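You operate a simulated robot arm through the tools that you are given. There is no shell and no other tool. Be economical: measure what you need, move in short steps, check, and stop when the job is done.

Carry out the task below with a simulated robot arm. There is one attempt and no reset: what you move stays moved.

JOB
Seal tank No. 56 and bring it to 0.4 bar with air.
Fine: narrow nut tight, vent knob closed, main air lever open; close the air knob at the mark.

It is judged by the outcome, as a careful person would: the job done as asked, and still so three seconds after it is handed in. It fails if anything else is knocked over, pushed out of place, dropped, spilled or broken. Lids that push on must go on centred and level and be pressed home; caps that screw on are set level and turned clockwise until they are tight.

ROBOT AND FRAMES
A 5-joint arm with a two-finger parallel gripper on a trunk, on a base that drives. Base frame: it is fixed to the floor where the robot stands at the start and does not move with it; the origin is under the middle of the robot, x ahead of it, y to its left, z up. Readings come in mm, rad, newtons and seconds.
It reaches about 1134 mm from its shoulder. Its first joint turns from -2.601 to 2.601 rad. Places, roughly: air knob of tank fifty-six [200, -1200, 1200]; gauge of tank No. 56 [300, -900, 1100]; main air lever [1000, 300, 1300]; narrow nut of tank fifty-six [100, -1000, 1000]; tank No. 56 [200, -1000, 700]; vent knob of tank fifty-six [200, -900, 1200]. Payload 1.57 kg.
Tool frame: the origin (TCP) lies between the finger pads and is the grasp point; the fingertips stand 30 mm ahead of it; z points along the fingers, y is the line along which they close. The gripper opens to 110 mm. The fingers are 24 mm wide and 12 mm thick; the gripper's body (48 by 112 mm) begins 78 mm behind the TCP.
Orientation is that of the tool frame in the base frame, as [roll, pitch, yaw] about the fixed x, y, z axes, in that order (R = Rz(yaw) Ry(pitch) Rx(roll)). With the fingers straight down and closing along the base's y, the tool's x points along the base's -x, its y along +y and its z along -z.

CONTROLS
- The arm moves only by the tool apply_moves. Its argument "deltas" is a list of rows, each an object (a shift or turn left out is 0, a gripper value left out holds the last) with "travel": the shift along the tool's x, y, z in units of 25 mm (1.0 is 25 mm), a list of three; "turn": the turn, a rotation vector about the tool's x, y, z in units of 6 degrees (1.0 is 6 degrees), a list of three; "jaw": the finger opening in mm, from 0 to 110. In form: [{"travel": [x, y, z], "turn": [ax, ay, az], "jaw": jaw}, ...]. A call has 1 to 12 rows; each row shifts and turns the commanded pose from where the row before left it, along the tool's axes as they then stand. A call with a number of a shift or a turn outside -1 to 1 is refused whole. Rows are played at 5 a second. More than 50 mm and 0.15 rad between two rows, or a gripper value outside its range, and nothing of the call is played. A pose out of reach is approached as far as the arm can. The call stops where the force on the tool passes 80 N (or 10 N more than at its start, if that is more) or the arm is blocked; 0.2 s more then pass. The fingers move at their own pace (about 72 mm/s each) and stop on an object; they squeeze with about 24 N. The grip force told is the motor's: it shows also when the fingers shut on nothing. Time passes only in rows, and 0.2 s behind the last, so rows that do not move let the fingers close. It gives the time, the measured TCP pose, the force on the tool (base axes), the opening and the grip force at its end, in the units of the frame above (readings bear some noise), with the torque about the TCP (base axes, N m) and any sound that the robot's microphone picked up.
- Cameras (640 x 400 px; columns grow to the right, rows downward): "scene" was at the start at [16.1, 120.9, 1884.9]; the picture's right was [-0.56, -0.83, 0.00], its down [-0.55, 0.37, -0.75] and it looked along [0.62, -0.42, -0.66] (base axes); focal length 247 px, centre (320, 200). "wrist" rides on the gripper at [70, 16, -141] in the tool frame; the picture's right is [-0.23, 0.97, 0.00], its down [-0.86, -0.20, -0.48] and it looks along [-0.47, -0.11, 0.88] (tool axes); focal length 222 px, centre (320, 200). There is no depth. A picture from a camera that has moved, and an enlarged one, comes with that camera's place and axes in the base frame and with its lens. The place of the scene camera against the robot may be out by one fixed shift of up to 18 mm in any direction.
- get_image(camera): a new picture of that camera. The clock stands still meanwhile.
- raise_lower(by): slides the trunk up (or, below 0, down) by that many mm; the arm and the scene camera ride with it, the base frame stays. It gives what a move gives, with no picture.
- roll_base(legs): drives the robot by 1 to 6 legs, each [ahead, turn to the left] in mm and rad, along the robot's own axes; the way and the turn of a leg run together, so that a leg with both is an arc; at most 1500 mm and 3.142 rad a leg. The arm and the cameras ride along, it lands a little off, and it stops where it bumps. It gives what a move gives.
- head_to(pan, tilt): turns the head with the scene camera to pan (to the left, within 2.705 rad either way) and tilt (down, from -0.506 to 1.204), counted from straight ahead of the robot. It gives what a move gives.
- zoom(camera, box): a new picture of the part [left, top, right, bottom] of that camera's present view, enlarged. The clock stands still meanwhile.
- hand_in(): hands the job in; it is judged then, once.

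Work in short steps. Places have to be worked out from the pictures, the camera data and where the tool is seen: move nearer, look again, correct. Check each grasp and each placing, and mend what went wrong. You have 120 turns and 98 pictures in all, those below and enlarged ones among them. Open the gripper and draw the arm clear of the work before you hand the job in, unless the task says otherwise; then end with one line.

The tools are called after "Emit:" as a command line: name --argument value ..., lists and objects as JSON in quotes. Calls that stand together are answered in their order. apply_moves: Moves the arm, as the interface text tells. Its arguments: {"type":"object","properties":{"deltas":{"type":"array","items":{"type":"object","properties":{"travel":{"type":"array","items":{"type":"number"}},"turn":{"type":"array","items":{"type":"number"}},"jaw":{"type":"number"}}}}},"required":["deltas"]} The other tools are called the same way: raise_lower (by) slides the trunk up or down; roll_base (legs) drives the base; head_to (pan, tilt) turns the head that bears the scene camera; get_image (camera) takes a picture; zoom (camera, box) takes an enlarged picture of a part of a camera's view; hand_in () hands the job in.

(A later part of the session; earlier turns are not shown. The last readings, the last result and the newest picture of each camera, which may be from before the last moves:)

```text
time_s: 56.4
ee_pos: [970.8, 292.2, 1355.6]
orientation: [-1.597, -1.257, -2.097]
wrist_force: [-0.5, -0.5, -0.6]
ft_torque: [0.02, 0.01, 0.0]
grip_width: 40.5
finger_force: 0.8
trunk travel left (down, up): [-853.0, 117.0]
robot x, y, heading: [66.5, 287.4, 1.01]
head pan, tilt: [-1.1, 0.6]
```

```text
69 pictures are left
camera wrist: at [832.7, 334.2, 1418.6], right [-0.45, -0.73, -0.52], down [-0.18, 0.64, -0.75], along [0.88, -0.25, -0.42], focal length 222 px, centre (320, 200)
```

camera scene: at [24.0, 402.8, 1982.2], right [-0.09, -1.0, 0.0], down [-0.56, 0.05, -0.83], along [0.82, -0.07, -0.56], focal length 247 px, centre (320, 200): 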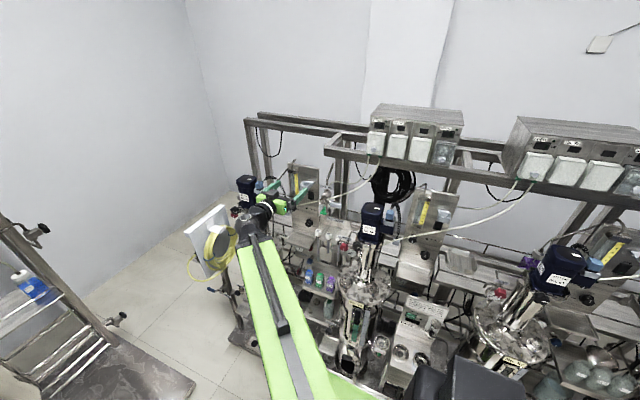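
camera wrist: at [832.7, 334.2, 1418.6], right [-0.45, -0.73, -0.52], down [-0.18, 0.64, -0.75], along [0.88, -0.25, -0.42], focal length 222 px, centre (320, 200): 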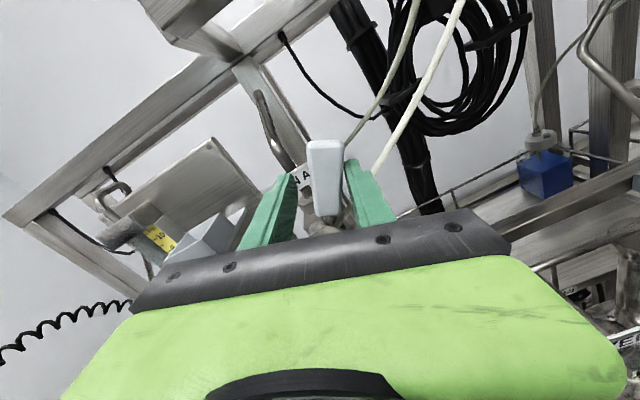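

Handle is at ~72°. Finish to vertical and nudge on until it meets its stop.

Emit:
raise_lower --by 5

Emit:
apply_moves --deltas '[{"travel": [-0.26, -0.8, 0]}, {"turn": [0, 0, -1]}, {"turn": [0, 0, -1]}, {"turn": [0, 0, -1]}, {"travel": [0, -0.3, 0]}, {"travel": [0, -0.3, 0]}]'

Emit:
get_image --camera "wrist"

```text
time_s: 56.9
ee_pos: [971.0, 292.6, 1360.6]
orientation: [-1.596, -1.255, -2.097]
wrist_force: [0.4, 0.2, -0.2]
ft_torque: [-0.01, -0.02, -0.01]
grip_width: 40.0
finger_force: 0.0
trunk travel left (down, up): [-858.0, 112.0]
robot x, y, heading: [61.1, 284.6, 1.014]
head pan, tilt: [-1.1, 0.6]
```

```text
time_s: 58.3
ee_pos: [989.2, 321.2, 1361.0]
orientation: [-2.735, -1.561, -0.958]
wrist_force: [-5.1, -4.5, -0.1]
ft_torque: [0.1, -0.02, 0.0]
grip_width: 45.0
finger_force: 3.2
trunk travel left (down, up): [-858.0, 112.0]
robot x, y, heading: [65.5, 279.5, 1.013]
head pan, tilt: [-1.1, 0.6]
```

```text
68 pictures are left
camera wrist: at [861.4, 381.3, 1432.5], right [-0.51, -0.83, -0.23], down [-0.31, 0.43, -0.85], along [0.8, -0.36, -0.47], focal length 222 px, centre (320, 200)
```

wrist: 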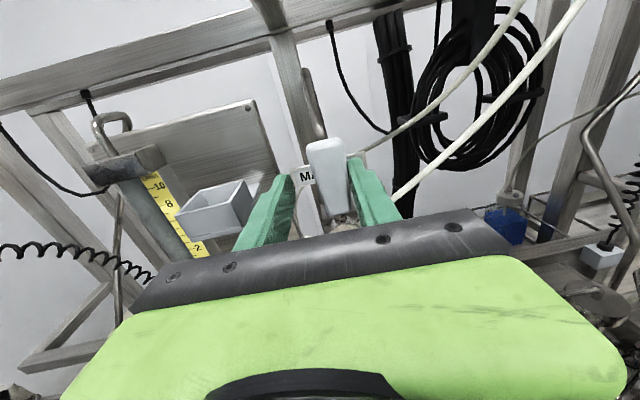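

It reached its stop (force rises, handle upright along the pipe). I ease off and withdraw.

Emit:
apply_moves --deltas '[{"travel": [0, 0.4, 0]}, {"travel": [0, 0, -1]}, {"travel": [0, 0, -1]}, {"travel": [0, 0, -1]}, {"travel": [0, 0, -1]}, {"travel": [0, 0, -1]}, {"travel": [0, 0, -1]}, {"travel": [0, 0, -1]}]'

Emit:
zoom --camera "wrist" --box '[220, 120, 420, 260]'

```text
time_s: 60.1
ee_pos: [834.0, 406.9, 1361.0]
orientation: [-2.669, -1.566, -1.025]
wrist_force: [-0.4, -0.1, 0.5]
ft_torque: [-0.01, 0.0, -0.01]
grip_width: 40.0
finger_force: 0.1
trunk travel left (down, up): [-858.0, 112.0]
robot x, y, heading: [64.4, 282.4, 1.013]
head pan, tilt: [-1.1, 0.6]
```

```text
2.86 times, centred on (320, 190) of wrist
camera zoom: at [707.9, 466.6, 1432.4], right [-0.51, -0.83, -0.23], down [-0.31, 0.42, -0.85], along [0.8, -0.36, -0.47], focal length 635 px, centre (320, 229)
```

zoom: 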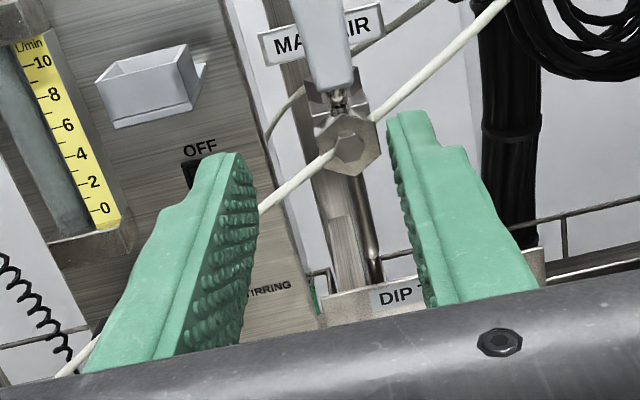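

Main air lever is open. Next I go to tank 56: I raise the trunk and check the way back along the aisle.

Emit:
raise_lower --by 105

Emit:
head_to --pan -2.6 --tilt 0.5

Emit:
get_image --camera "scene"

```text
time_s: 61.5
ee_pos: [835.9, 406.4, 1466.4]
orientation: [-2.706, -1.564, -0.987]
wrist_force: [0.0, -0.1, -0.6]
ft_torque: [-0.04, 0.01, 0.01]
grip_width: 40.3
finger_force: 0.1
trunk travel left (down, up): [-963.0, 7.0]
robot x, y, heading: [64.0, 284.1, 1.009]
head pan, tilt: [-1.1, 0.6]
```

```text
time_s: 63.1
ee_pos: [836.5, 406.8, 1467.7]
orientation: [-2.7, -1.565, -0.991]
wrist_force: [-0.4, 0.6, -0.2]
ft_torque: [-0.02, 0.0, 0.01]
grip_width: 40.1
finger_force: 0.0
trunk travel left (down, up): [-963.0, 7.0]
robot x, y, heading: [67.2, 285.1, 1.01]
head pan, tilt: [-2.601, 0.499]
```

```text
66 pictures are left
camera scene: at [-113.2, 243.3, 1984.2], right [-1.0, 0.02, 0.0], down [0.01, 0.48, -0.88], along [-0.02, -0.88, -0.48], focal length 247 px, centre (320, 200)
```

scene: 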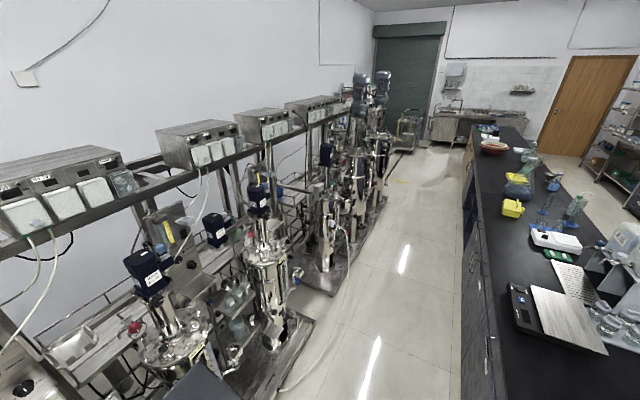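

The aisle is clear behind. I drive backward ~1450 mm to stand just past tank 56.

Emit:
roll_base --legs '[[-800, 0.01], [-650, 0]]'

Emit:
head_to --pan -1.0 --tilt 0.75

Emit:
get_image --camera "scene"

```text
time_s: 70.6
ee_pos: [69.1, -828.4, 1466.8]
orientation: [-2.633, -1.564, -1.057]
wrist_force: [0.4, 0.2, -0.5]
ft_torque: [-0.07, 0.01, 0.04]
grip_width: 40.2
finger_force: 0.0
trunk travel left (down, up): [-963.0, 7.0]
robot x, y, heading: [-703.5, -952.1, 1.003]
head pan, tilt: [-2.601, 0.499]
```

```text
time_s: 72.3
ee_pos: [69.7, -827.5, 1465.9]
orientation: [-2.698, -1.565, -0.994]
wrist_force: [-0.3, 0.1, 0.1]
ft_torque: [0.01, -0.02, -0.01]
grip_width: 40.0
finger_force: 0.1
trunk travel left (down, up): [-963.0, 7.0]
robot x, y, heading: [-703.3, -949.4, 1.003]
head pan, tilt: [-1.0, 0.75]
```

```text
65 pictures are left
camera scene: at [-794.5, -898.9, 1962.3], right [0.0, -1.0, 0.0], down [-0.68, 0.0, -0.73], along [0.73, 0.0, -0.68], focal length 247 px, centre (320, 200)
```

scene: 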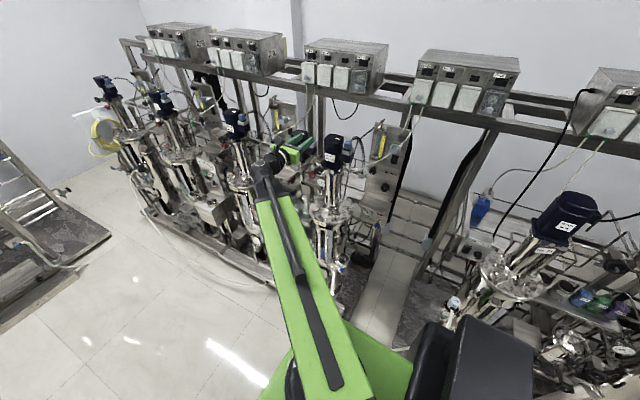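

Tank 56 should be the one at (335,170) just right of the gripper. I zoom in.

Emit:
zoom --camera "scene" --box '[270, 115, 430, 215]'

Emit:
zoom --camera "scene" --box '[295, 165, 375, 225]'

```text
4.00 times, centred on (350, 165) of scene
camera zoom: at [-794.5, -898.9, 1962.3], right [0.0, -1.0, 0.0], down [-0.68, 0.0, -0.73], along [0.73, 0.0, -0.68], focal length 990 px, centre (200, 340)
```

zoom: 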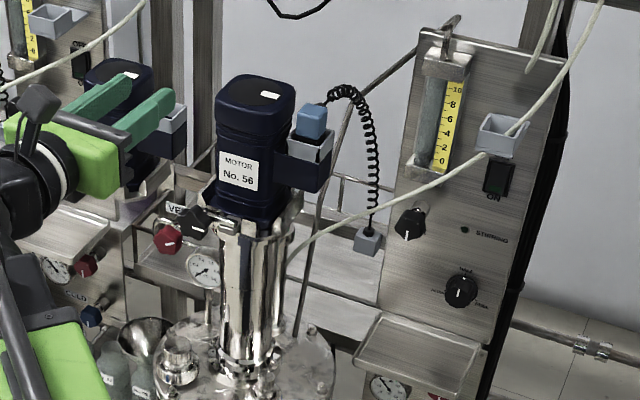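

```text
6.67 times, centred on (335, 195) of scene
camera zoom: at [-794.5, -898.9, 1962.3], right [0.0, -1.0, 0.0], down [-0.68, 0.0, -0.73], along [0.73, 0.0, -0.68], focal length 1649 px, centre (220, 233)
```

zoom: 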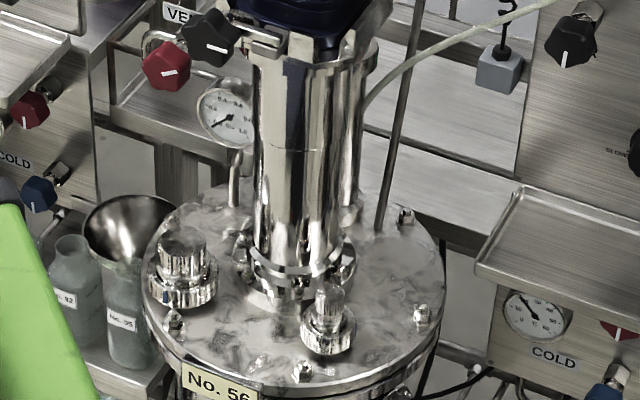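

The narrow nut is the front-right stack on the lid, near (126,−983); the motor's underside is about z 1280, so I'll need to come in beneath it from the front with the tool vertical and the camera on the aisle side. First roll 180° at this safe spot.

Emit:
apply_moves --deltas '[{"turn": [0, 0, 1], "jaw": 70}, {"turn": [0, 0, 1]}, {"turn": [0, 0, 1]}, {"turn": [0, 0, 1]}, {"turn": [0, 0, 1]}, {"turn": [0, 0, 1]}, {"turn": [0, 0, 1]}, {"turn": [0, 0, 1]}, {"turn": [0, 0, 1]}, {"turn": [0, 0, 1]}, {"turn": [0, 0, 1]}, {"turn": [0, 0, 1]}]'

Emit:
apply_moves --deltas '[{"turn": [0, 0, 1]}, {"turn": [0, 0, 1]}, {"turn": [0, 0, 1]}, {"turn": [0, 0, 1]}, {"turn": [0, 0, 1]}, {"turn": [0, 0, 1]}, {"turn": [0, 0, 1]}, {"turn": [0, 0, 1]}, {"turn": [0, 0, 1]}, {"turn": [0, 0, 1]}, {"turn": [0, 0, 1]}, {"turn": [0, 0, 1]}]'

Emit:
apply_moves --deltas '[{"turn": [0, 0, 1]}, {"turn": [0, 0, 1]}, {"turn": [0, 0, 1]}, {"turn": [0, 0, 1]}, {"turn": [0, 0, 1]}, {"turn": [0, 0, 1]}]'

Emit:
get_image --camera "wrist"

```text
time_s: 74.9
ee_pos: [68.2, -827.4, 1466.4]
orientation: [-1.575, -0.309, -2.119]
wrist_force: [0.4, -0.5, -0.7]
ft_torque: [0.0, -0.01, 0.01]
grip_width: 70.3
finger_force: 0.2
trunk travel left (down, up): [-963.0, 7.0]
robot x, y, heading: [-699.5, -951.8, 1.003]
head pan, tilt: [-1.0, 0.75]
```

```text
time_s: 77.5
ee_pos: [69.4, -827.7, 1466.6]
orientation: [-1.581, 0.947, -2.13]
wrist_force: [1.0, -0.8, 0.5]
ft_torque: [0.01, -0.04, -0.01]
grip_width: 70.0
finger_force: 0.0
trunk travel left (down, up): [-963.0, 7.0]
robot x, y, heading: [-701.7, -949.0, 1.008]
head pan, tilt: [-1.0, 0.75]
```

```text
time_s: 78.9
ee_pos: [68.7, -826.8, 1465.7]
orientation: [2.463, 1.565, 1.914]
wrist_force: [0.7, -0.1, 0.8]
ft_torque: [0.01, -0.01, 0.03]
grip_width: 69.9
finger_force: 0.2
trunk travel left (down, up): [-963.0, 7.0]
robot x, y, heading: [-696.2, -952.5, 1.006]
head pan, tilt: [-1.0, 0.75]
```

```text
62 pictures are left
camera wrist: at [-41.4, -739.3, 1397.9], right [0.51, 0.83, 0.23], down [-0.51, 0.07, 0.86], along [0.69, -0.56, 0.46], focal length 222 px, centre (320, 200)
```

wrist: 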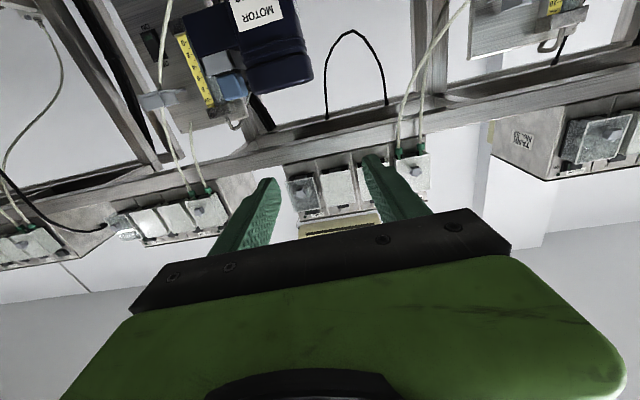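

Now tilt the tool straight down (staying in front of the tank).

Emit:
apply_moves --deltas '[{"turn": [0, 1, 0]}, {"turn": [0, 1, 0]}, {"turn": [0, 1, 0]}, {"turn": [0, 1, 0]}, {"turn": [0, 1, 0]}, {"turn": [0, 1, 0]}, {"turn": [0, 1, 0]}, {"turn": [0, 1, 0]}, {"turn": [0, 1, 0]}, {"turn": [0, 1, 0]}, {"turn": [0, 1, 0]}, {"turn": [0, 1, 0]}]'

Emit:
apply_moves --deltas '[{"turn": [0, 1, 0]}, {"turn": [0, 1, 0]}, {"turn": [0, 1, 0]}]'

Emit:
get_image --camera "wrist"

```text
time_s: 81.5
ee_pos: [70.0, -827.0, 1240.2]
orientation: [3.138, 0.306, 2.591]
wrist_force: [0.4, 0.4, -0.5]
ft_torque: [0.0, -0.02, -0.01]
grip_width: 70.1
finger_force: 0.0
out of reach, approached as far as the arm can: row 1, 2, 3, 4, 5, 6, 7, 8, 9, 10, 11, 12
trunk travel left (down, up): [-963.0, 7.0]
robot x, y, heading: [-699.8, -949.9, 1.0]
head pan, tilt: [-1.0, 0.75]
```

```text
time_s: 82.3
ee_pos: [70.1, -826.5, 1230.1]
orientation: [3.14, -0.008, 2.591]
wrist_force: [-0.4, 0.4, 0.3]
ft_torque: [0.0, 0.01, 0.02]
grip_width: 70.2
finger_force: 0.1
out of reach, approached as far as the arm can: row 1, 2
trunk travel left (down, up): [-963.0, 7.0]
robot x, y, heading: [-704.8, -951.1, 1.001]
head pan, tilt: [-1.0, 0.75]
```

```text
61 pictures are left
camera wrist: at [21.1, -778.3, 1371.8], right [0.7, 0.71, 0.0], down [0.63, -0.62, 0.47], along [0.34, -0.33, -0.88], focal length 222 px, centre (320, 200)
```

wrist: 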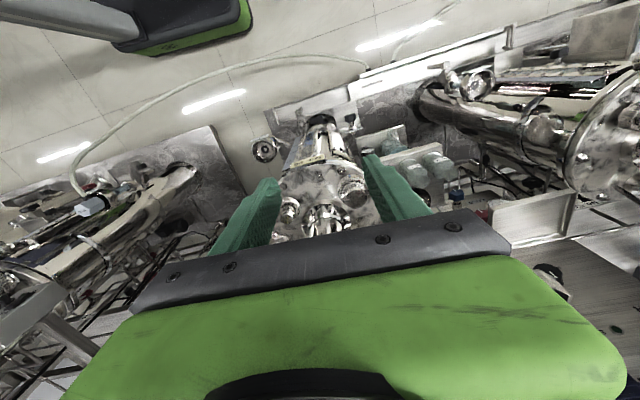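

I see the lid with both nut stacks between the fingers. Zoom for a precise fix.

Emit:
zoom --camera "wrist" --box '[260, 140, 400, 240]'

```text
4.00 times, centred on (330, 190) of wrist
camera zoom: at [21.1, -778.3, 1371.8], right [0.7, 0.71, 0.0], down [0.63, -0.62, 0.47], along [0.34, -0.33, -0.88], focal length 888 px, centre (280, 240)
```

zoom: 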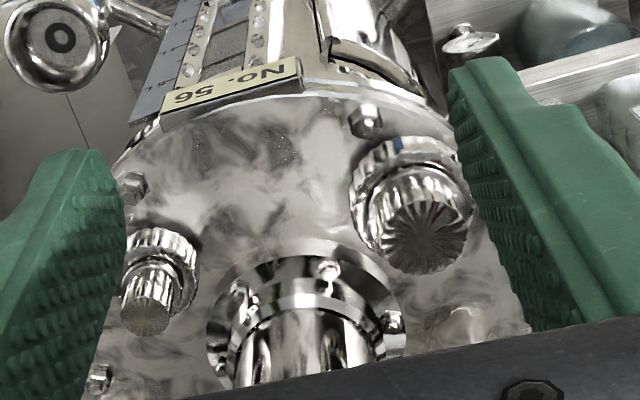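

Fix: nut ring ≈ (137,−980, z≈987), cap top z≈1035, tank axis ≈ (226,−968). Clearance under the motor bracket matters, so I view the wrist in the scene picture.

Emit:
zoom --camera "scene" --box '[220, 110, 380, 240]'

```text
3.08 times, centred on (300, 175) of scene
camera zoom: at [-793.7, -899.2, 1962.3], right [0.01, -1.0, 0.0], down [-0.68, 0.0, -0.73], along [0.73, 0.0, -0.68], focal length 761 px, centre (382, 277)
```

zoom: 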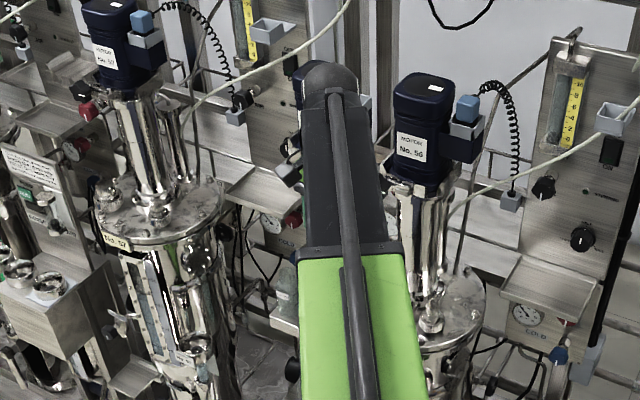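

Dome radius ~40 mm; to clear the motor bracket I'll tilt the tool ~10° away from the column (azimuth 0.135). I set that orientation, lower the trunk and move over toward the nut, staying short of it.

Emit:
apply_moves --deltas '[{"turn": [0, 0, -1], "jaw": 64}, {"turn": [0, 0, -1]}, {"turn": [0, 0, -1]}, {"turn": [0, 0, -1]}, {"turn": [0, 0, -1]}, {"turn": [0, 0, -1]}, {"turn": [0, 0, -0.5]}, {"turn": [0, -0.8, 0]}, {"turn": [0, -0.8, 0]}]'

Emit:
raise_lower --by -140

Emit:
apply_moves --deltas '[{"travel": [0, -0.9, 0]}, {"travel": [0, -0.9, 0]}, {"travel": [0, -0.9, 0]}, {"travel": [0, -0.9, 0]}, {"travel": [0, -0.9, 0]}, {"travel": [0, -0.95, 0]}, {"travel": [0, -1, 0]}]'

Emit:
get_image --camera "wrist"

```text
time_s: 84.3
ee_pos: [69.7, -827.4, 1233.3]
orientation: [3.136, 0.167, -3.012]
wrist_force: [0.3, 0.1, 0.6]
ft_torque: [-0.01, 0.03, 0.0]
grip_width: 64.0
finger_force: 0.0
trunk travel left (down, up): [-963.0, 7.0]
robot x, y, heading: [-701.3, -949.7, 1.009]
head pan, tilt: [-1.0, 0.75]
```

```text
time_s: 85.9
ee_pos: [68.2, -827.1, 1092.9]
orientation: [3.135, 0.164, -3.013]
wrist_force: [0.2, -0.1, -0.6]
ft_torque: [0.02, 0.01, -0.02]
grip_width: 64.1
finger_force: 0.1
trunk travel left (down, up): [-823.0, 147.0]
robot x, y, heading: [-699.1, -948.4, 0.999]
head pan, tilt: [-1.0, 0.75]
```

```text
time_s: 87.5
ee_pos: [90.9, -987.1, 1094.7]
orientation: [3.133, 0.165, -3.013]
wrist_force: [0.8, -0.3, 0.0]
ft_torque: [0.0, 0.02, -0.02]
grip_width: 63.8
finger_force: 0.1
trunk travel left (down, up): [-823.0, 147.0]
robot x, y, heading: [-700.0, -953.7, 1.006]
head pan, tilt: [-1.0, 0.75]
```

```text
58 pictures are left
camera wrist: at [-1.1, -984.3, 1221.4], right [0.1, 0.99, 0.04], down [0.79, -0.1, 0.61], along [0.61, -0.02, -0.79], focal length 222 px, centre (320, 200)
```

wrist: 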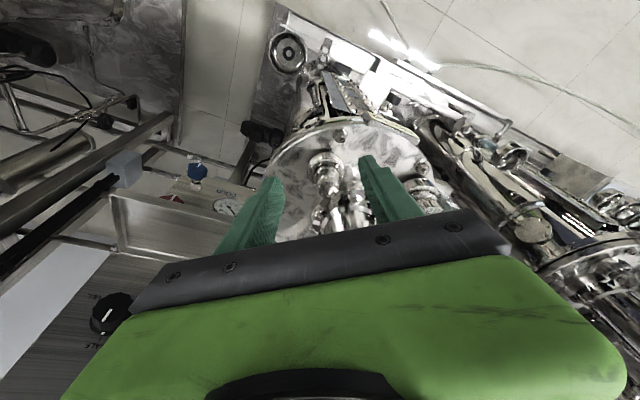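

Nut visible between the fingers. Zoom to refine.

Emit:
zoom --camera "wrist" --box '[270, 140, 390, 240]'

```text
4.00 times, centred on (330, 190) of wrist
camera zoom: at [-1.1, -984.3, 1221.4], right [0.1, 0.99, 0.04], down [0.79, -0.1, 0.61], along [0.61, -0.02, -0.79], focal length 888 px, centre (280, 240)
```

zoom: 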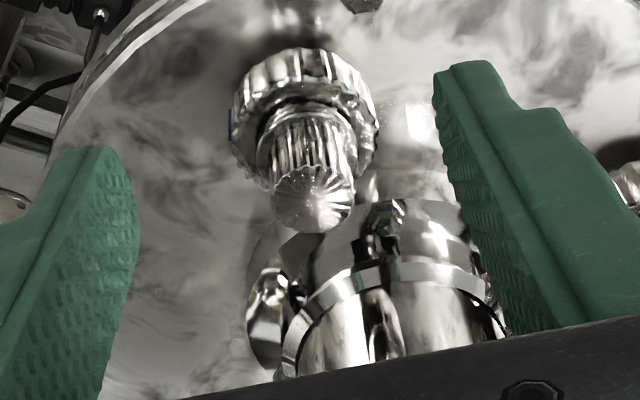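

Nut axis ≈ (133,−979), ring ~46 mm across near z 987. I centre over it, pre-spin −42°, then lower with the jaw at 64 mm.

Emit:
apply_moves --deltas '[{"travel": [-0.8, 0.1, 0.13]}, {"travel": [-0.76, 0, 0.13]}, {"turn": [0, 0, -1]}, {"turn": [0, 0, -1]}, {"turn": [0, 0, -1]}, {"turn": [0, 0, -1]}, {"turn": [0, 0, -1]}, {"turn": [0, 0, -1]}, {"turn": [0, 0, -1]}]'

Emit:
raise_lower --by -50

Emit:
get_image --camera "wrist"

```text
time_s: 89.5
ee_pos: [128.6, -979.5, 1093.6]
orientation: [-3.036, 0.125, -2.272]
wrist_force: [0.5, 0.2, -0.1]
ft_torque: [0.01, 0.02, -0.01]
grip_width: 64.1
finger_force: 0.0
trunk travel left (down, up): [-823.0, 147.0]
robot x, y, heading: [-698.6, -951.4, 1.006]
head pan, tilt: [-1.0, 0.75]
```

```text
time_s: 90.5
ee_pos: [128.3, -979.4, 1043.1]
orientation: [-3.036, 0.124, -2.271]
wrist_force: [-0.3, 0.0, 0.1]
ft_torque: [-0.04, 0.02, 0.0]
grip_width: 63.9
finger_force: 0.0
trunk travel left (down, up): [-773.0, 197.0]
robot x, y, heading: [-700.6, -955.4, 1.006]
head pan, tilt: [-1.0, 0.75]
```

```text
56 pictures are left
camera wrist: at [50.5, -1026.2, 1172.3], right [-0.59, 0.81, -0.07], down [0.62, 0.51, 0.6], along [0.52, 0.31, -0.8], focal length 222 px, centre (320, 200)
```

wrist: 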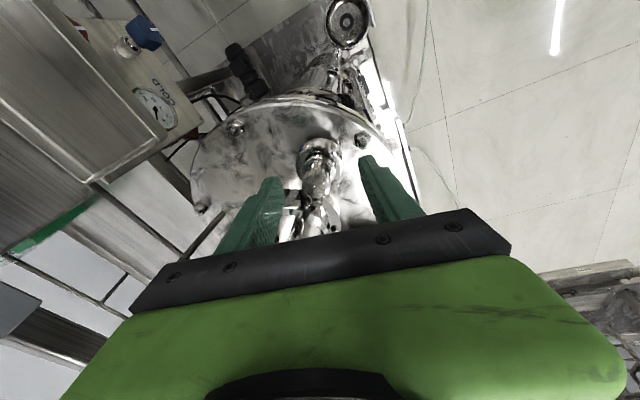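

Aligned; lower on until the fingertips reach the ring (TCP ≈ 1007), then close gently.

Emit:
raise_lower --by -35

Emit:
apply_moves --deltas '[{"jaw": 30}, {}, {}, {}]'

Emit:
zoom --camera "wrist" --box '[220, 100, 440, 260]'

```text
time_s: 91.2
ee_pos: [129.3, -979.6, 1008.7]
orientation: [-3.036, 0.124, -2.271]
wrist_force: [-1.2, 0.2, 0.3]
ft_torque: [0.0, 0.0, 0.01]
grip_width: 63.8
finger_force: 0.0
trunk travel left (down, up): [-738.0, 232.0]
robot x, y, heading: [-701.5, -949.2, 1.008]
head pan, tilt: [-1.0, 0.75]
```

```text
time_s: 92.2
ee_pos: [131.9, -982.6, 1008.5]
orientation: [-3.032, 0.129, -2.273]
wrist_force: [28.7, -16.5, 23.4]
ft_torque: [-0.82, 0.52, -0.15]
grip_width: 45.3
finger_force: 44.9
trunk travel left (down, up): [-738.0, 232.0]
robot x, y, heading: [-700.5, -948.2, 1.007]
head pan, tilt: [-1.0, 0.75]
```

```text
2.50 times, centred on (330, 180) of wrist
camera zoom: at [52.0, -1028.4, 1136.8], right [-0.59, 0.81, -0.08], down [0.62, 0.51, 0.6], along [0.53, 0.3, -0.79], focal length 555 px, centre (295, 250)
```

zoom: 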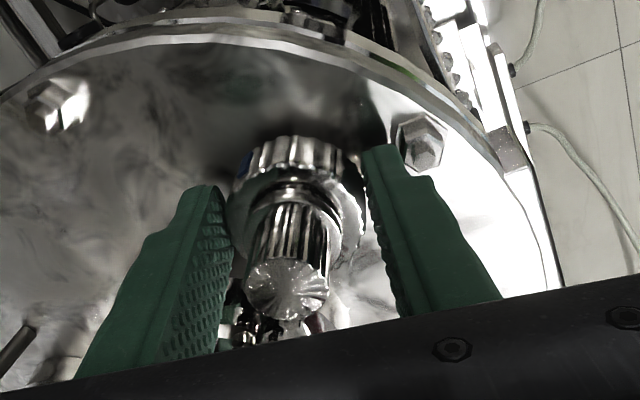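

The ring is gripped (45 mm); the jaw is ~4 mm off-centre along y. I re-centre and turn clockwise (+z) 36°, watching torque.

Emit:
apply_moves --deltas '[{"travel": [0, -0.2, 0]}, {"turn": [0, 0, 1]}, {"turn": [0, 0, 1]}, {"turn": [0, 0, 1]}, {"turn": [0, 0, 1]}, {"turn": [0, 0, 1]}, {"turn": [0, 0, 1]}]'

Emit:
zoom --camera "wrist" --box '[220, 100, 440, 260]'

```text
time_s: 93.8
ee_pos: [131.5, -980.5, 1008.8]
orientation: [-3.131, 0.162, -2.908]
wrist_force: [-18.3, 13.3, -6.8]
ft_torque: [0.56, 0.61, 0.18]
grip_width: 43.3
finger_force: 44.6
trunk travel left (down, up): [-738.0, 232.0]
robot x, y, heading: [-705.9, -950.4, 1.006]
head pan, tilt: [-1.0, 0.75]
```

```text
2.50 times, centred on (330, 180) of wrist
camera zoom: at [39.4, -985.4, 1137.0], right [-0.01, 1.0, 0.03], down [0.79, -0.01, 0.61], along [0.61, 0.03, -0.79], focal length 555 px, centre (295, 250)
```

zoom: 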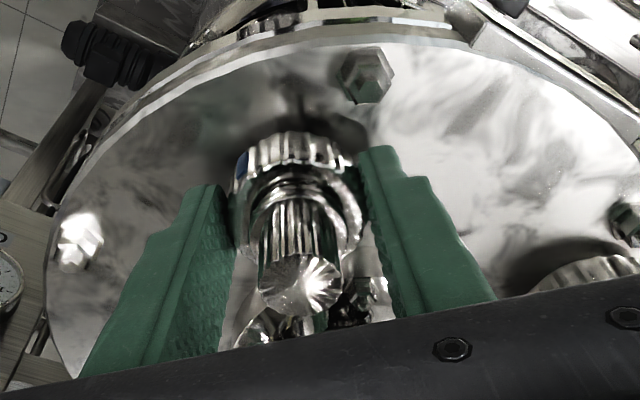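

The blue mark stays with the finger, so the ring turns with the gripper; torque is small yet. Continue clockwise.

Emit:
apply_moves --deltas '[{"turn": [0, 0, 1]}, {"turn": [0, 0, 1]}, {"turn": [0, 0, 1]}, {"turn": [0, 0, 1]}, {"turn": [0, 0, 1]}, {"turn": [0, 0, 1]}, {"turn": [0, 0, 1]}, {"turn": [0, 0, 1]}]'

Emit:
zoom --camera "wrist" --box '[220, 100, 440, 260]'

```text
time_s: 95.6
ee_pos: [132.2, -980.6, 1009.6]
orientation: [3.027, 0.122, 2.532]
wrist_force: [-1.1, 15.7, 5.2]
ft_torque: [-1.13, -0.35, 0.14]
grip_width: 45.4
finger_force: 45.4
trunk travel left (down, up): [-738.0, 232.0]
robot x, y, heading: [-698.4, -951.6, 1.006]
head pan, tilt: [-1.0, 0.75]
```

```text
2.50 times, centred on (330, 180) of wrist
camera zoom: at [63.2, -931.8, 1141.8], right [0.73, 0.67, 0.14], down [0.51, -0.66, 0.55], along [0.46, -0.33, -0.82], focal length 555 px, centre (295, 250)
```

zoom: 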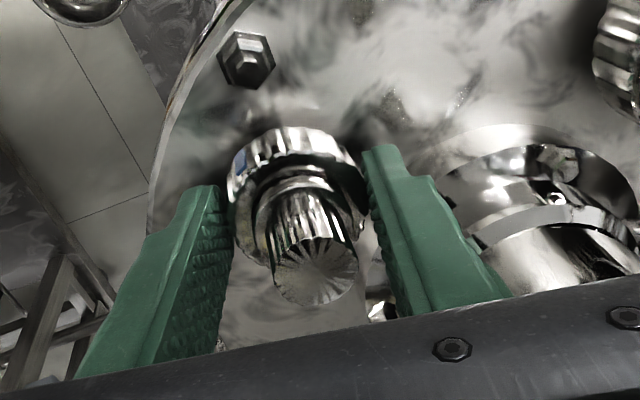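

Turned 84° so far, still low torque. I ratchet: open, spin back, regrip, turn another 84°.

Emit:
apply_moves --deltas '[{"jaw": 62}, {}, {"turn": [0, 0, -1]}, {"turn": [0, 0, -1]}, {"turn": [0, 0, -1]}, {"turn": [0, 0, -1]}, {"turn": [0, 0, -1]}, {"turn": [0, 0, -1]}, {"turn": [0, 0, -1]}, {"turn": [0, 0, -1]}, {"turn": [0, 0, -1]}, {"turn": [0, 0, -1]}]'

Emit:
apply_moves --deltas '[{"turn": [0, 0, -1]}, {"turn": [0, 0, -1]}, {"turn": [0, 0, -1]}, {"turn": [0, 0, -1]}, {"jaw": 30}, {}, {}]'

Emit:
apply_moves --deltas '[{"turn": [0, 0, 1]}, {"turn": [0, 0, 1]}, {"turn": [0, 0, 1]}, {"turn": [0, 0, 1]}, {"turn": [0, 0, 1]}, {"turn": [0, 0, 1]}, {"turn": [0, 0, 1]}]'

Emit:
apply_moves --deltas '[{"turn": [0, 0, 1]}, {"turn": [0, 0, 1]}, {"turn": [0, 0, 1]}, {"turn": [0, 0, 1]}, {"turn": [0, 0, 1]}, {"turn": [0, 0, 1]}, {"turn": [0, 0, 1]}]'

Emit:
zoom --camera "wrist" --box '[220, 100, 440, 260]'

```text
time_s: 98.2
ee_pos: [131.6, -983.0, 1008.5]
orientation: [-3.095, 0.159, -2.694]
wrist_force: [0.3, -0.8, 0.4]
ft_torque: [0.02, 0.02, 0.0]
grip_width: 61.9
finger_force: 0.0
trunk travel left (down, up): [-738.0, 232.0]
robot x, y, heading: [-702.6, -947.9, 1.004]
head pan, tilt: [-1.0, 0.75]
```

```text
time_s: 99.8
ee_pos: [131.1, -981.6, 1007.1]
orientation: [-3.039, 0.123, -2.271]
wrist_force: [-18.0, 9.2, -14.2]
ft_torque: [0.61, 1.02, 0.14]
grip_width: 44.9
finger_force: 44.7
trunk travel left (down, up): [-738.0, 232.0]
robot x, y, heading: [-700.1, -946.9, 1.002]
head pan, tilt: [-1.0, 0.75]
```

```text
time_s: 101.4
ee_pos: [132.4, -981.1, 1008.8]
orientation: [3.137, 0.165, -3.012]
wrist_force: [-9.0, 19.7, 0.5]
ft_torque: [-0.31, -0.25, 0.77]
grip_width: 43.3
finger_force: 45.2
trunk travel left (down, up): [-738.0, 232.0]
robot x, y, heading: [-696.5, -947.0, 1.008]
head pan, tilt: [-1.0, 0.75]
```

```text
time_s: 103.0
ee_pos: [132.8, -980.0, 1008.2]
orientation: [3.028, 0.12, 2.531]
wrist_force: [4.4, 17.8, 1.7]
ft_torque: [-0.02, -0.09, 0.43]
grip_width: 45.7
finger_force: 28.5
trunk travel left (down, up): [-738.0, 232.0]
robot x, y, heading: [-700.1, -946.0, 1.005]
head pan, tilt: [-1.0, 0.75]
```

```text
2.50 times, centred on (330, 180) of wrist
camera zoom: at [64.1, -932.0, 1141.2], right [0.73, 0.67, 0.14], down [0.51, -0.66, 0.55], along [0.46, -0.33, -0.82], focal length 555 px, centre (295, 250)
```

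zoom: 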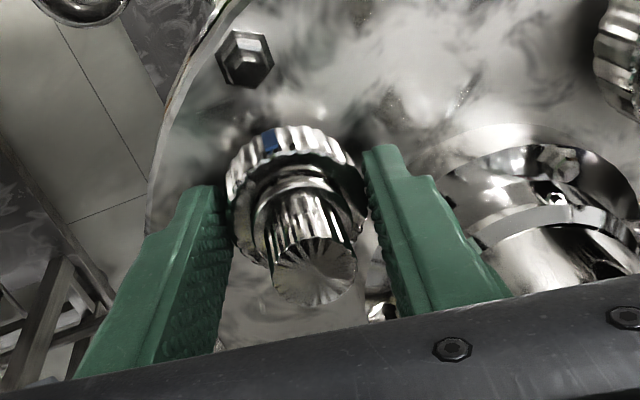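

The blue mark advanced only ~38° and torque hit ~0.8 N·m before the pads slipped: it's tightening. One more bite to confirm.

Emit:
apply_moves --deltas '[{"jaw": 62}, {}, {"turn": [0, 0, -1]}, {"turn": [0, 0, -1]}, {"turn": [0, 0, -1]}, {"turn": [0, 0, -1]}, {"turn": [0, 0, -1]}, {"turn": [0, 0, -1]}, {"turn": [0, 0, -1]}, {"jaw": 30}, {}, {}]'

Emit:
apply_moves --deltas '[{"turn": [0, 0, 1]}, {"turn": [0, 0, 1]}, {"turn": [0, 0, 1]}]'

Emit:
apply_moves --deltas '[{"turn": [0, 0, 1]}, {"turn": [0, 0, 1]}, {"turn": [0, 0, 1]}, {"turn": [0, 0, 1]}]'

Emit:
zoom --camera "wrist" --box '[220, 100, 440, 260]'

```text
time_s: 105.6
ee_pos: [132.9, -981.0, 1008.1]
orientation: [3.136, 0.166, -3.011]
wrist_force: [-6.3, 17.0, -5.3]
ft_torque: [0.17, -0.05, 0.36]
grip_width: 43.4
finger_force: 45.3
trunk travel left (down, up): [-738.0, 232.0]
robot x, y, heading: [-702.7, -952.2, 1.013]
head pan, tilt: [-1.0, 0.75]
```

```text
time_s: 106.4
ee_pos: [133.0, -981.2, 1008.1]
orientation: [3.086, 0.155, 2.952]
wrist_force: [-2.9, 21.4, 1.2]
ft_torque: [-0.49, -0.1, 0.77]
grip_width: 44.4
finger_force: 45.1
trunk travel left (down, up): [-738.0, 232.0]
robot x, y, heading: [-701.4, -951.3, 1.003]
head pan, tilt: [-1.0, 0.75]
```

```text
time_s: 107.4
ee_pos: [132.2, -979.7, 1007.2]
orientation: [3.026, 0.117, 2.53]
wrist_force: [4.1, 20.0, 3.2]
ft_torque: [-0.39, -0.06, 0.7]
grip_width: 45.3
finger_force: 45.1
trunk travel left (down, up): [-738.0, 232.0]
robot x, y, heading: [-698.8, -951.1, 1.007]
head pan, tilt: [-1.0, 0.75]
```

```text
2.50 times, centred on (330, 180) of wrist
camera zoom: at [63.8, -931.7, 1141.3], right [0.73, 0.67, 0.14], down [0.51, -0.66, 0.55], along [0.46, -0.33, -0.82], focal length 555 px, centre (295, 250)
```

zoom: 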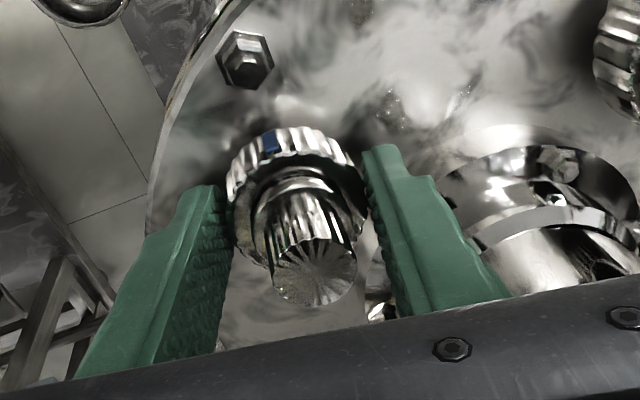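

The mark no longer moves: nut is tight. I release, raise clear and withdraw.

Emit:
apply_moves --deltas '[{"jaw": 64}, {}, {"turn": [0, 0, -1]}, {"turn": [0, 0, -1]}, {"turn": [0, 0, -1]}, {"turn": [0, 0, -1]}, {"turn": [0, 0, -1]}, {"turn": [0, 0, -1]}, {"turn": [0, 0, -1]}]'

Emit:
raise_lower --by 85

Emit:
apply_moves --deltas '[{"travel": [1, 0, 0]}, {"travel": [1, 0, 0]}, {"travel": [1, 0, 0]}, {"travel": [1, 0, 0]}, {"travel": [1, 0, 0]}]'

```text
time_s: 109.4
ee_pos: [131.5, -982.3, 1008.2]
orientation: [3.137, 0.165, -3.01]
wrist_force: [-0.2, -0.3, -0.3]
ft_torque: [-0.02, 0.0, 0.0]
grip_width: 63.9
finger_force: 0.1
trunk travel left (down, up): [-738.0, 232.0]
robot x, y, heading: [-698.7, -951.1, 1.007]
head pan, tilt: [-1.0, 0.75]
```

```text
time_s: 110.7
ee_pos: [132.7, -982.6, 1092.8]
orientation: [3.138, 0.164, -3.011]
wrist_force: [-0.2, 0.3, 0.1]
ft_torque: [0.01, 0.0, 0.02]
grip_width: 63.9
finger_force: 0.1
trunk travel left (down, up): [-823.0, 147.0]
robot x, y, heading: [-699.5, -948.0, 1.006]
head pan, tilt: [-1.0, 0.75]
```

```text
time_s: 111.8
ee_pos: [8.8, -998.5, 1093.3]
orientation: [3.137, 0.166, -3.012]
wrist_force: [0.0, 1.0, 0.1]
ft_torque: [0.0, -0.01, 0.01]
grip_width: 64.1
finger_force: 0.1
out of reach, approached as far as the arm can: row 1, 2, 3, 4, 5
trunk travel left (down, up): [-823.0, 147.0]
robot x, y, heading: [-698.3, -950.6, 1.006]
head pan, tilt: [-1.0, 0.75]
```

Clear. Next the vent knob at about (212,−856,1200). I move to a standoff between tanks and bring the tool horizontal along the rack normal.

Emit:
apply_moves --deltas '[{"travel": [0, 1, 0]}, {"travel": [0, 1, 0]}, {"travel": [0, 1, 0]}, {"travel": [0, 1, 0]}, {"travel": [0, 1, 0]}, {"travel": [0, 1, 0]}, {"travel": [0, 1, 0]}, {"travel": [0, 1, 0]}, {"travel": [0, 0.9, 0]}, {"turn": [0, 0.8, 0]}, {"turn": [0, 0.8, 0]}]'

Emit:
apply_moves --deltas '[{"turn": [0, 0, 1]}, {"turn": [0, 0, 1]}, {"turn": [0, 0, 1]}, {"turn": [0, 0, 1]}, {"turn": [0, 0, 1]}, {"turn": [0, 0, 1]}, {"turn": [0, 0, 0.5]}, {"travel": [-1, 0, 0]}, {"travel": [-1, 0, 0]}, {"travel": [-1, 0, 0]}, {"travel": [-1, 0, 0]}]'

Emit:
apply_moves --deltas '[{"turn": [0, -1, 0]}, {"turn": [0, -1, 0]}, {"turn": [0, -1, 0]}, {"turn": [0, -1, 0]}, {"turn": [0, -1, 0]}, {"turn": [0, -1, 0]}, {"turn": [0, -1, 0]}, {"turn": [0, -1, 0]}, {"turn": [0, -1, 0]}, {"turn": [0, -1, 0]}, {"turn": [0, -1, 0]}, {"turn": [0, -1, 0]}]'

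Emit:
apply_moves --deltas '[{"turn": [0, -1, 0]}, {"turn": [0, -1, 0]}, {"turn": [0, -1, 0]}]'

Emit:
get_image --camera "wrist"

```text
time_s: 114.2
ee_pos: [-18.3, -777.4, 1090.2]
orientation: [3.137, -0.007, -3.011]
wrist_force: [-0.4, 0.0, -0.8]
ft_torque: [0.0, 0.0, 0.03]
grip_width: 63.9
finger_force: 0.1
out of reach, approached as far as the arm can: row 10
trunk travel left (down, up): [-823.0, 147.0]
robot x, y, heading: [-699.0, -951.3, 1.005]
head pan, tilt: [-1.0, 0.75]
```

```text
time_s: 116.7
ee_pos: [66.3, -830.2, 1090.1]
orientation: [3.14, -0.005, 2.592]
wrist_force: [0.2, 0.4, 0.6]
ft_torque: [-0.03, 0.01, 0.01]
grip_width: 64.0
finger_force: 0.0
trunk travel left (down, up): [-823.0, 147.0]
robot x, y, heading: [-701.4, -944.6, 1.004]
head pan, tilt: [-1.0, 0.75]
```

```text
time_s: 119.2
ee_pos: [66.9, -829.2, 1252.8]
orientation: [3.133, 1.251, 2.58]
wrist_force: [0.3, -0.2, -0.8]
ft_torque: [0.02, 0.0, -0.01]
grip_width: 63.9
finger_force: 0.0
out of reach, approached as far as the arm can: row 2, 3, 4, 5, 6, 7, 8, 9, 10, 11, 12
trunk travel left (down, up): [-823.0, 147.0]
robot x, y, heading: [-702.0, -949.9, 1.005]
head pan, tilt: [-1.0, 0.75]
```

```text
time_s: 120.0
ee_pos: [66.6, -829.3, 1326.2]
orientation: [2.736, 1.564, 2.185]
wrist_force: [-0.2, 0.2, 0.5]
ft_torque: [0.0, -0.01, -0.07]
grip_width: 64.0
finger_force: 0.1
out of reach, approached as far as the arm can: row 1, 2, 3
trunk travel left (down, up): [-823.0, 147.0]
robot x, y, heading: [-702.6, -954.2, 1.004]
head pan, tilt: [-1.0, 0.75]
```

```text
50 pictures are left
camera wrist: at [-44.3, -742.2, 1257.8], right [0.51, 0.83, 0.23], down [-0.51, 0.07, 0.86], along [0.69, -0.55, 0.46], focal length 222 px, centre (320, 200)
```

wrist: 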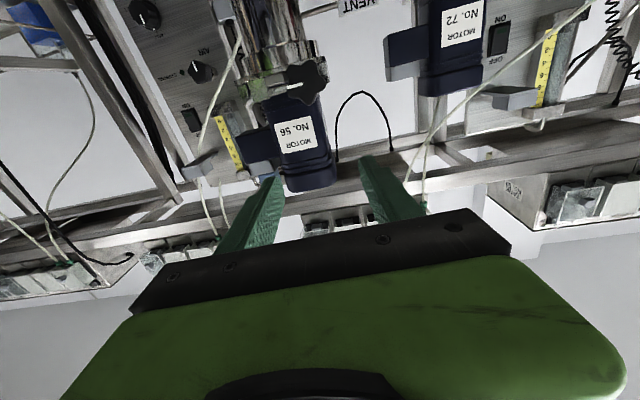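

VENT label is just at the top edge. I lower 125 mm to bring the red knob into view and shift sideways 50 mm.

Emit:
raise_lower --by -125

Emit:
apply_moves --deltas '[{"travel": [0, 1, 0]}, {"travel": [0, 1, 0]}]'

Emit:
get_image --camera "wrist"

Emit:
zoom --camera "scene" --box '[270, 115, 370, 215]'

```text
time_s: 121.6
ee_pos: [66.0, -831.4, 1201.0]
orientation: [2.829, 1.562, 2.28]
wrist_force: [-0.4, 0.0, 0.4]
ft_torque: [-0.01, 0.01, 0.02]
grip_width: 63.8
finger_force: 0.0
trunk travel left (down, up): [-698.0, 272.0]
robot x, y, heading: [-700.8, -950.3, 1.003]
head pan, tilt: [-1.0, 0.75]
```

```text
time_s: 122.2
ee_pos: [92.8, -787.8, 1200.1]
orientation: [2.856, 1.563, 2.307]
wrist_force: [0.7, 0.3, 0.7]
ft_torque: [-0.01, -0.01, -0.02]
grip_width: 64.1
finger_force: 0.1
trunk travel left (down, up): [-698.0, 272.0]
robot x, y, heading: [-703.1, -950.5, 1.007]
head pan, tilt: [-1.0, 0.75]
```

```text
49 pictures are left
camera wrist: at [-17.8, -700.2, 1132.5], right [0.51, 0.83, 0.23], down [-0.51, 0.07, 0.86], along [0.69, -0.55, 0.46], focal length 222 px, centre (320, 200)
```

wrist: 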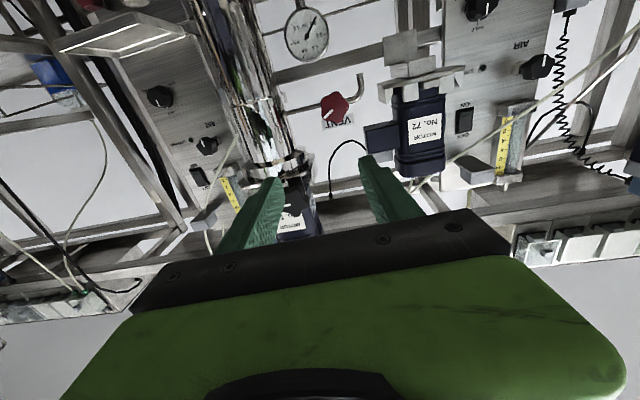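

```text
4.00 times, centred on (320, 165) of scene
camera zoom: at [-794.3, -898.5, 1697.3], right [0.01, -1.0, 0.0], down [-0.68, 0.0, -0.73], along [0.73, 0.0, -0.68], focal length 990 px, centre (320, 340)
```

zoom: 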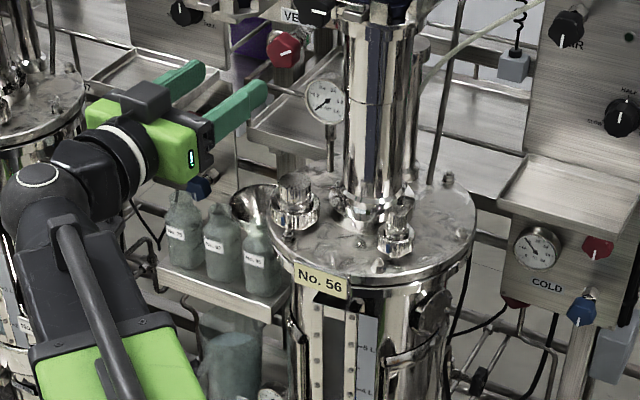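

Red knob is at (335,107) in the wrist view, gauge above it. Zoom on both.

Emit:
zoom --camera "wrist" --box '[260, 0, 400, 140]'

```text
2.86 times, centred on (330, 70) of wrist
camera zoom: at [-17.8, -700.2, 1132.5], right [0.51, 0.83, 0.23], down [-0.51, 0.07, 0.86], along [0.69, -0.55, 0.46], focal length 635 px, centre (291, 571)
```

zoom: 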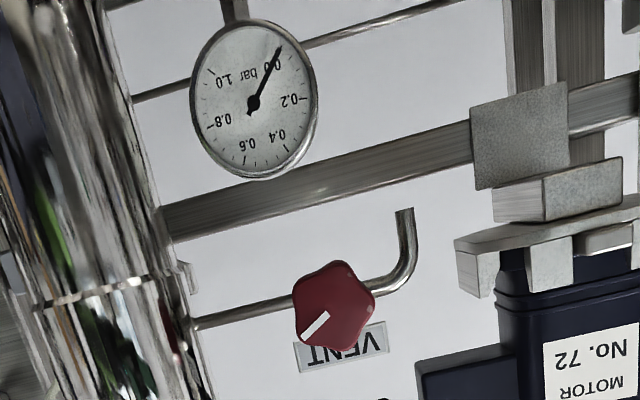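

Gauge reads 0.0 and is readable from here. Vent knob ≈ (252,−852,1168), facing the aisle. I align: +29 mm sideways, 32 mm down, pre-spin −60°, and approach to a near standoff.

Emit:
raise_lower --by -32

Emit:
apply_moves --deltas '[{"travel": [0, 0.57, 1]}, {"travel": [0, 0.57, 1]}, {"travel": [0, 0, 1]}, {"travel": [0, 0, 1]}]'

Emit:
zoom --camera "wrist" --box '[220, 60, 440, 240]'

```text
time_s: 123.0
ee_pos: [92.9, -788.8, 1168.2]
orientation: [2.84, 1.563, 2.291]
wrist_force: [-0.5, -0.3, -0.8]
ft_torque: [0.01, -0.01, 0.0]
grip_width: 64.0
finger_force: 0.1
trunk travel left (down, up): [-666.0, 304.0]
robot x, y, heading: [-696.6, -952.1, 1.006]
head pan, tilt: [-1.0, 0.75]
```

```text
time_s: 124.0
ee_pos: [192.5, -815.8, 1168.8]
orientation: [2.898, 1.561, 2.347]
wrist_force: [0.4, 0.1, -0.2]
ft_torque: [-0.01, 0.02, 0.02]
grip_width: 64.2
finger_force: 0.1
trunk travel left (down, up): [-666.0, 304.0]
robot x, y, heading: [-703.0, -949.9, 1.006]
head pan, tilt: [-1.0, 0.75]
```

```text
2.22 times, centred on (330, 150) of wrist
camera zoom: at [81.8, -728.4, 1100.4], right [0.51, 0.83, 0.23], down [-0.51, 0.07, 0.86], along [0.7, -0.56, 0.46], focal length 494 px, centre (298, 311)
```

zoom: 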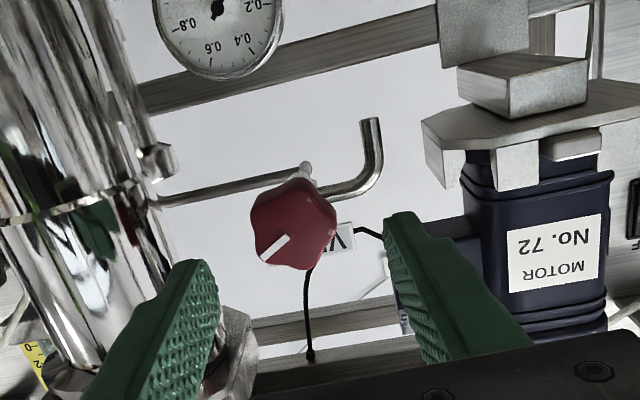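

Nearly centred (3 mm off). Pre-spin −60°, then advance ~58 mm so the pads cover the knob, and close.

Emit:
apply_moves --deltas '[{"travel": [0, -0.14, 0], "turn": [0, 0, -1]}, {"turn": [0, 0, -1]}, {"turn": [0, 0, -1]}, {"turn": [0, 0, -1]}, {"turn": [0, 0, -1]}, {"turn": [0, 0, -1]}, {"turn": [0, 0, -1]}, {"turn": [0, 0, -1]}, {"turn": [0, 0, -1]}, {"turn": [0, 0, -1]}]'

Emit:
apply_moves --deltas '[{"travel": [0, 0, 0.6]}, {"travel": [0, 0, 0.6]}, {"travel": [0, 0, 0.6]}, {"travel": [0, 0, 0.5]}]'

Emit:
zoom --camera "wrist" --box '[220, 80, 440, 260]'

```text
time_s: 126.2
ee_pos: [191.1, -819.5, 1168.3]
orientation: [-1.581, 0.523, -2.127]
wrist_force: [0.0, 0.3, -0.3]
ft_torque: [-0.04, -0.02, -0.01]
grip_width: 64.0
finger_force: 0.0
trunk travel left (down, up): [-666.0, 304.0]
robot x, y, heading: [-703.8, -948.1, 1.009]
head pan, tilt: [-1.0, 0.75]
```

```text
time_s: 127.2
ee_pos: [240.3, -849.2, 1168.0]
orientation: [-1.583, 0.527, -2.128]
wrist_force: [0.4, -0.1, -0.2]
ft_torque: [-0.02, 0.04, -0.02]
grip_width: 64.0
finger_force: 0.1
trunk travel left (down, up): [-666.0, 304.0]
robot x, y, heading: [-699.6, -949.5, 1.004]
head pan, tilt: [-1.0, 0.75]
```

```text
2.22 times, centred on (330, 170) of wrist
camera zoom: at [93.6, -819.6, 1121.0], right [0.35, 0.59, -0.73], down [-0.07, 0.79, 0.61], along [0.93, -0.16, 0.32], focal length 494 px, centre (298, 267)
```

zoom: 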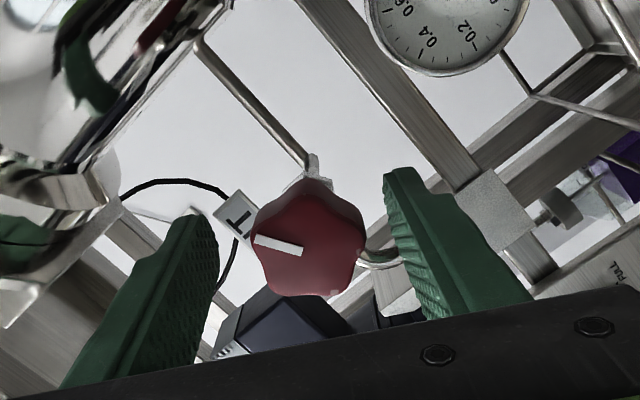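

Knob sits between the pads. Close on it.

Emit:
apply_moves --deltas '[{"travel": [0, 0, 0.2], "jaw": 25}, {}, {}, {}]'

Emit:
apply_moves --deltas '[{"turn": [0, 0, 1]}, {"turn": [0, 0, 1]}, {"turn": [0, 0, 1]}, {"turn": [0, 0, 1]}, {"turn": [0, 0, 1]}, {"turn": [0, 0, 1]}]'

Emit:
zoom --camera "wrist" --box '[220, 80, 440, 260]'

```text
time_s: 128.2
ee_pos: [245.4, -848.4, 1166.1]
orientation: [-1.584, 0.525, -2.125]
wrist_force: [1.6, 11.9, -9.6]
ft_torque: [0.12, 0.12, 0.21]
grip_width: 37.6
finger_force: 7.7
trunk travel left (down, up): [-666.0, 304.0]
robot x, y, heading: [-698.9, -949.8, 1.006]
head pan, tilt: [-1.0, 0.75]
```

```text
time_s: 129.6
ee_pos: [245.6, -850.3, 1166.8]
orientation: [-1.598, 1.154, -2.147]
wrist_force: [3.4, 10.6, -7.6]
ft_torque: [0.15, 0.24, 0.09]
grip_width: 36.6
finger_force: 6.4
trunk travel left (down, up): [-666.0, 304.0]
robot x, y, heading: [-698.5, -950.7, 1.006]
head pan, tilt: [-1.0, 0.75]
```

```text
2.22 times, centred on (330, 170) of wrist
camera zoom: at [119.2, -787.8, 1098.6], right [0.51, 0.84, -0.19], down [-0.31, 0.38, 0.87], along [0.8, -0.39, 0.46], focal length 494 px, centre (298, 267)
```

zoom: 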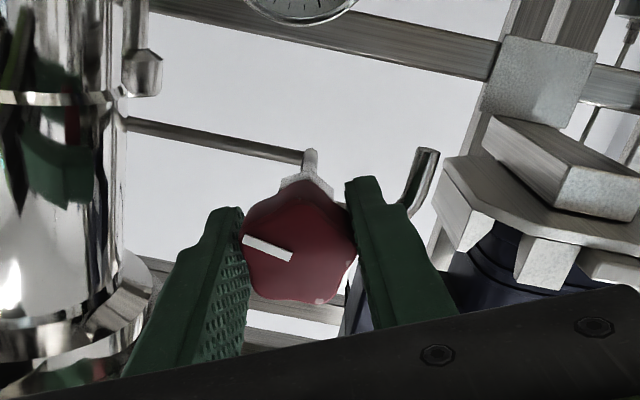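

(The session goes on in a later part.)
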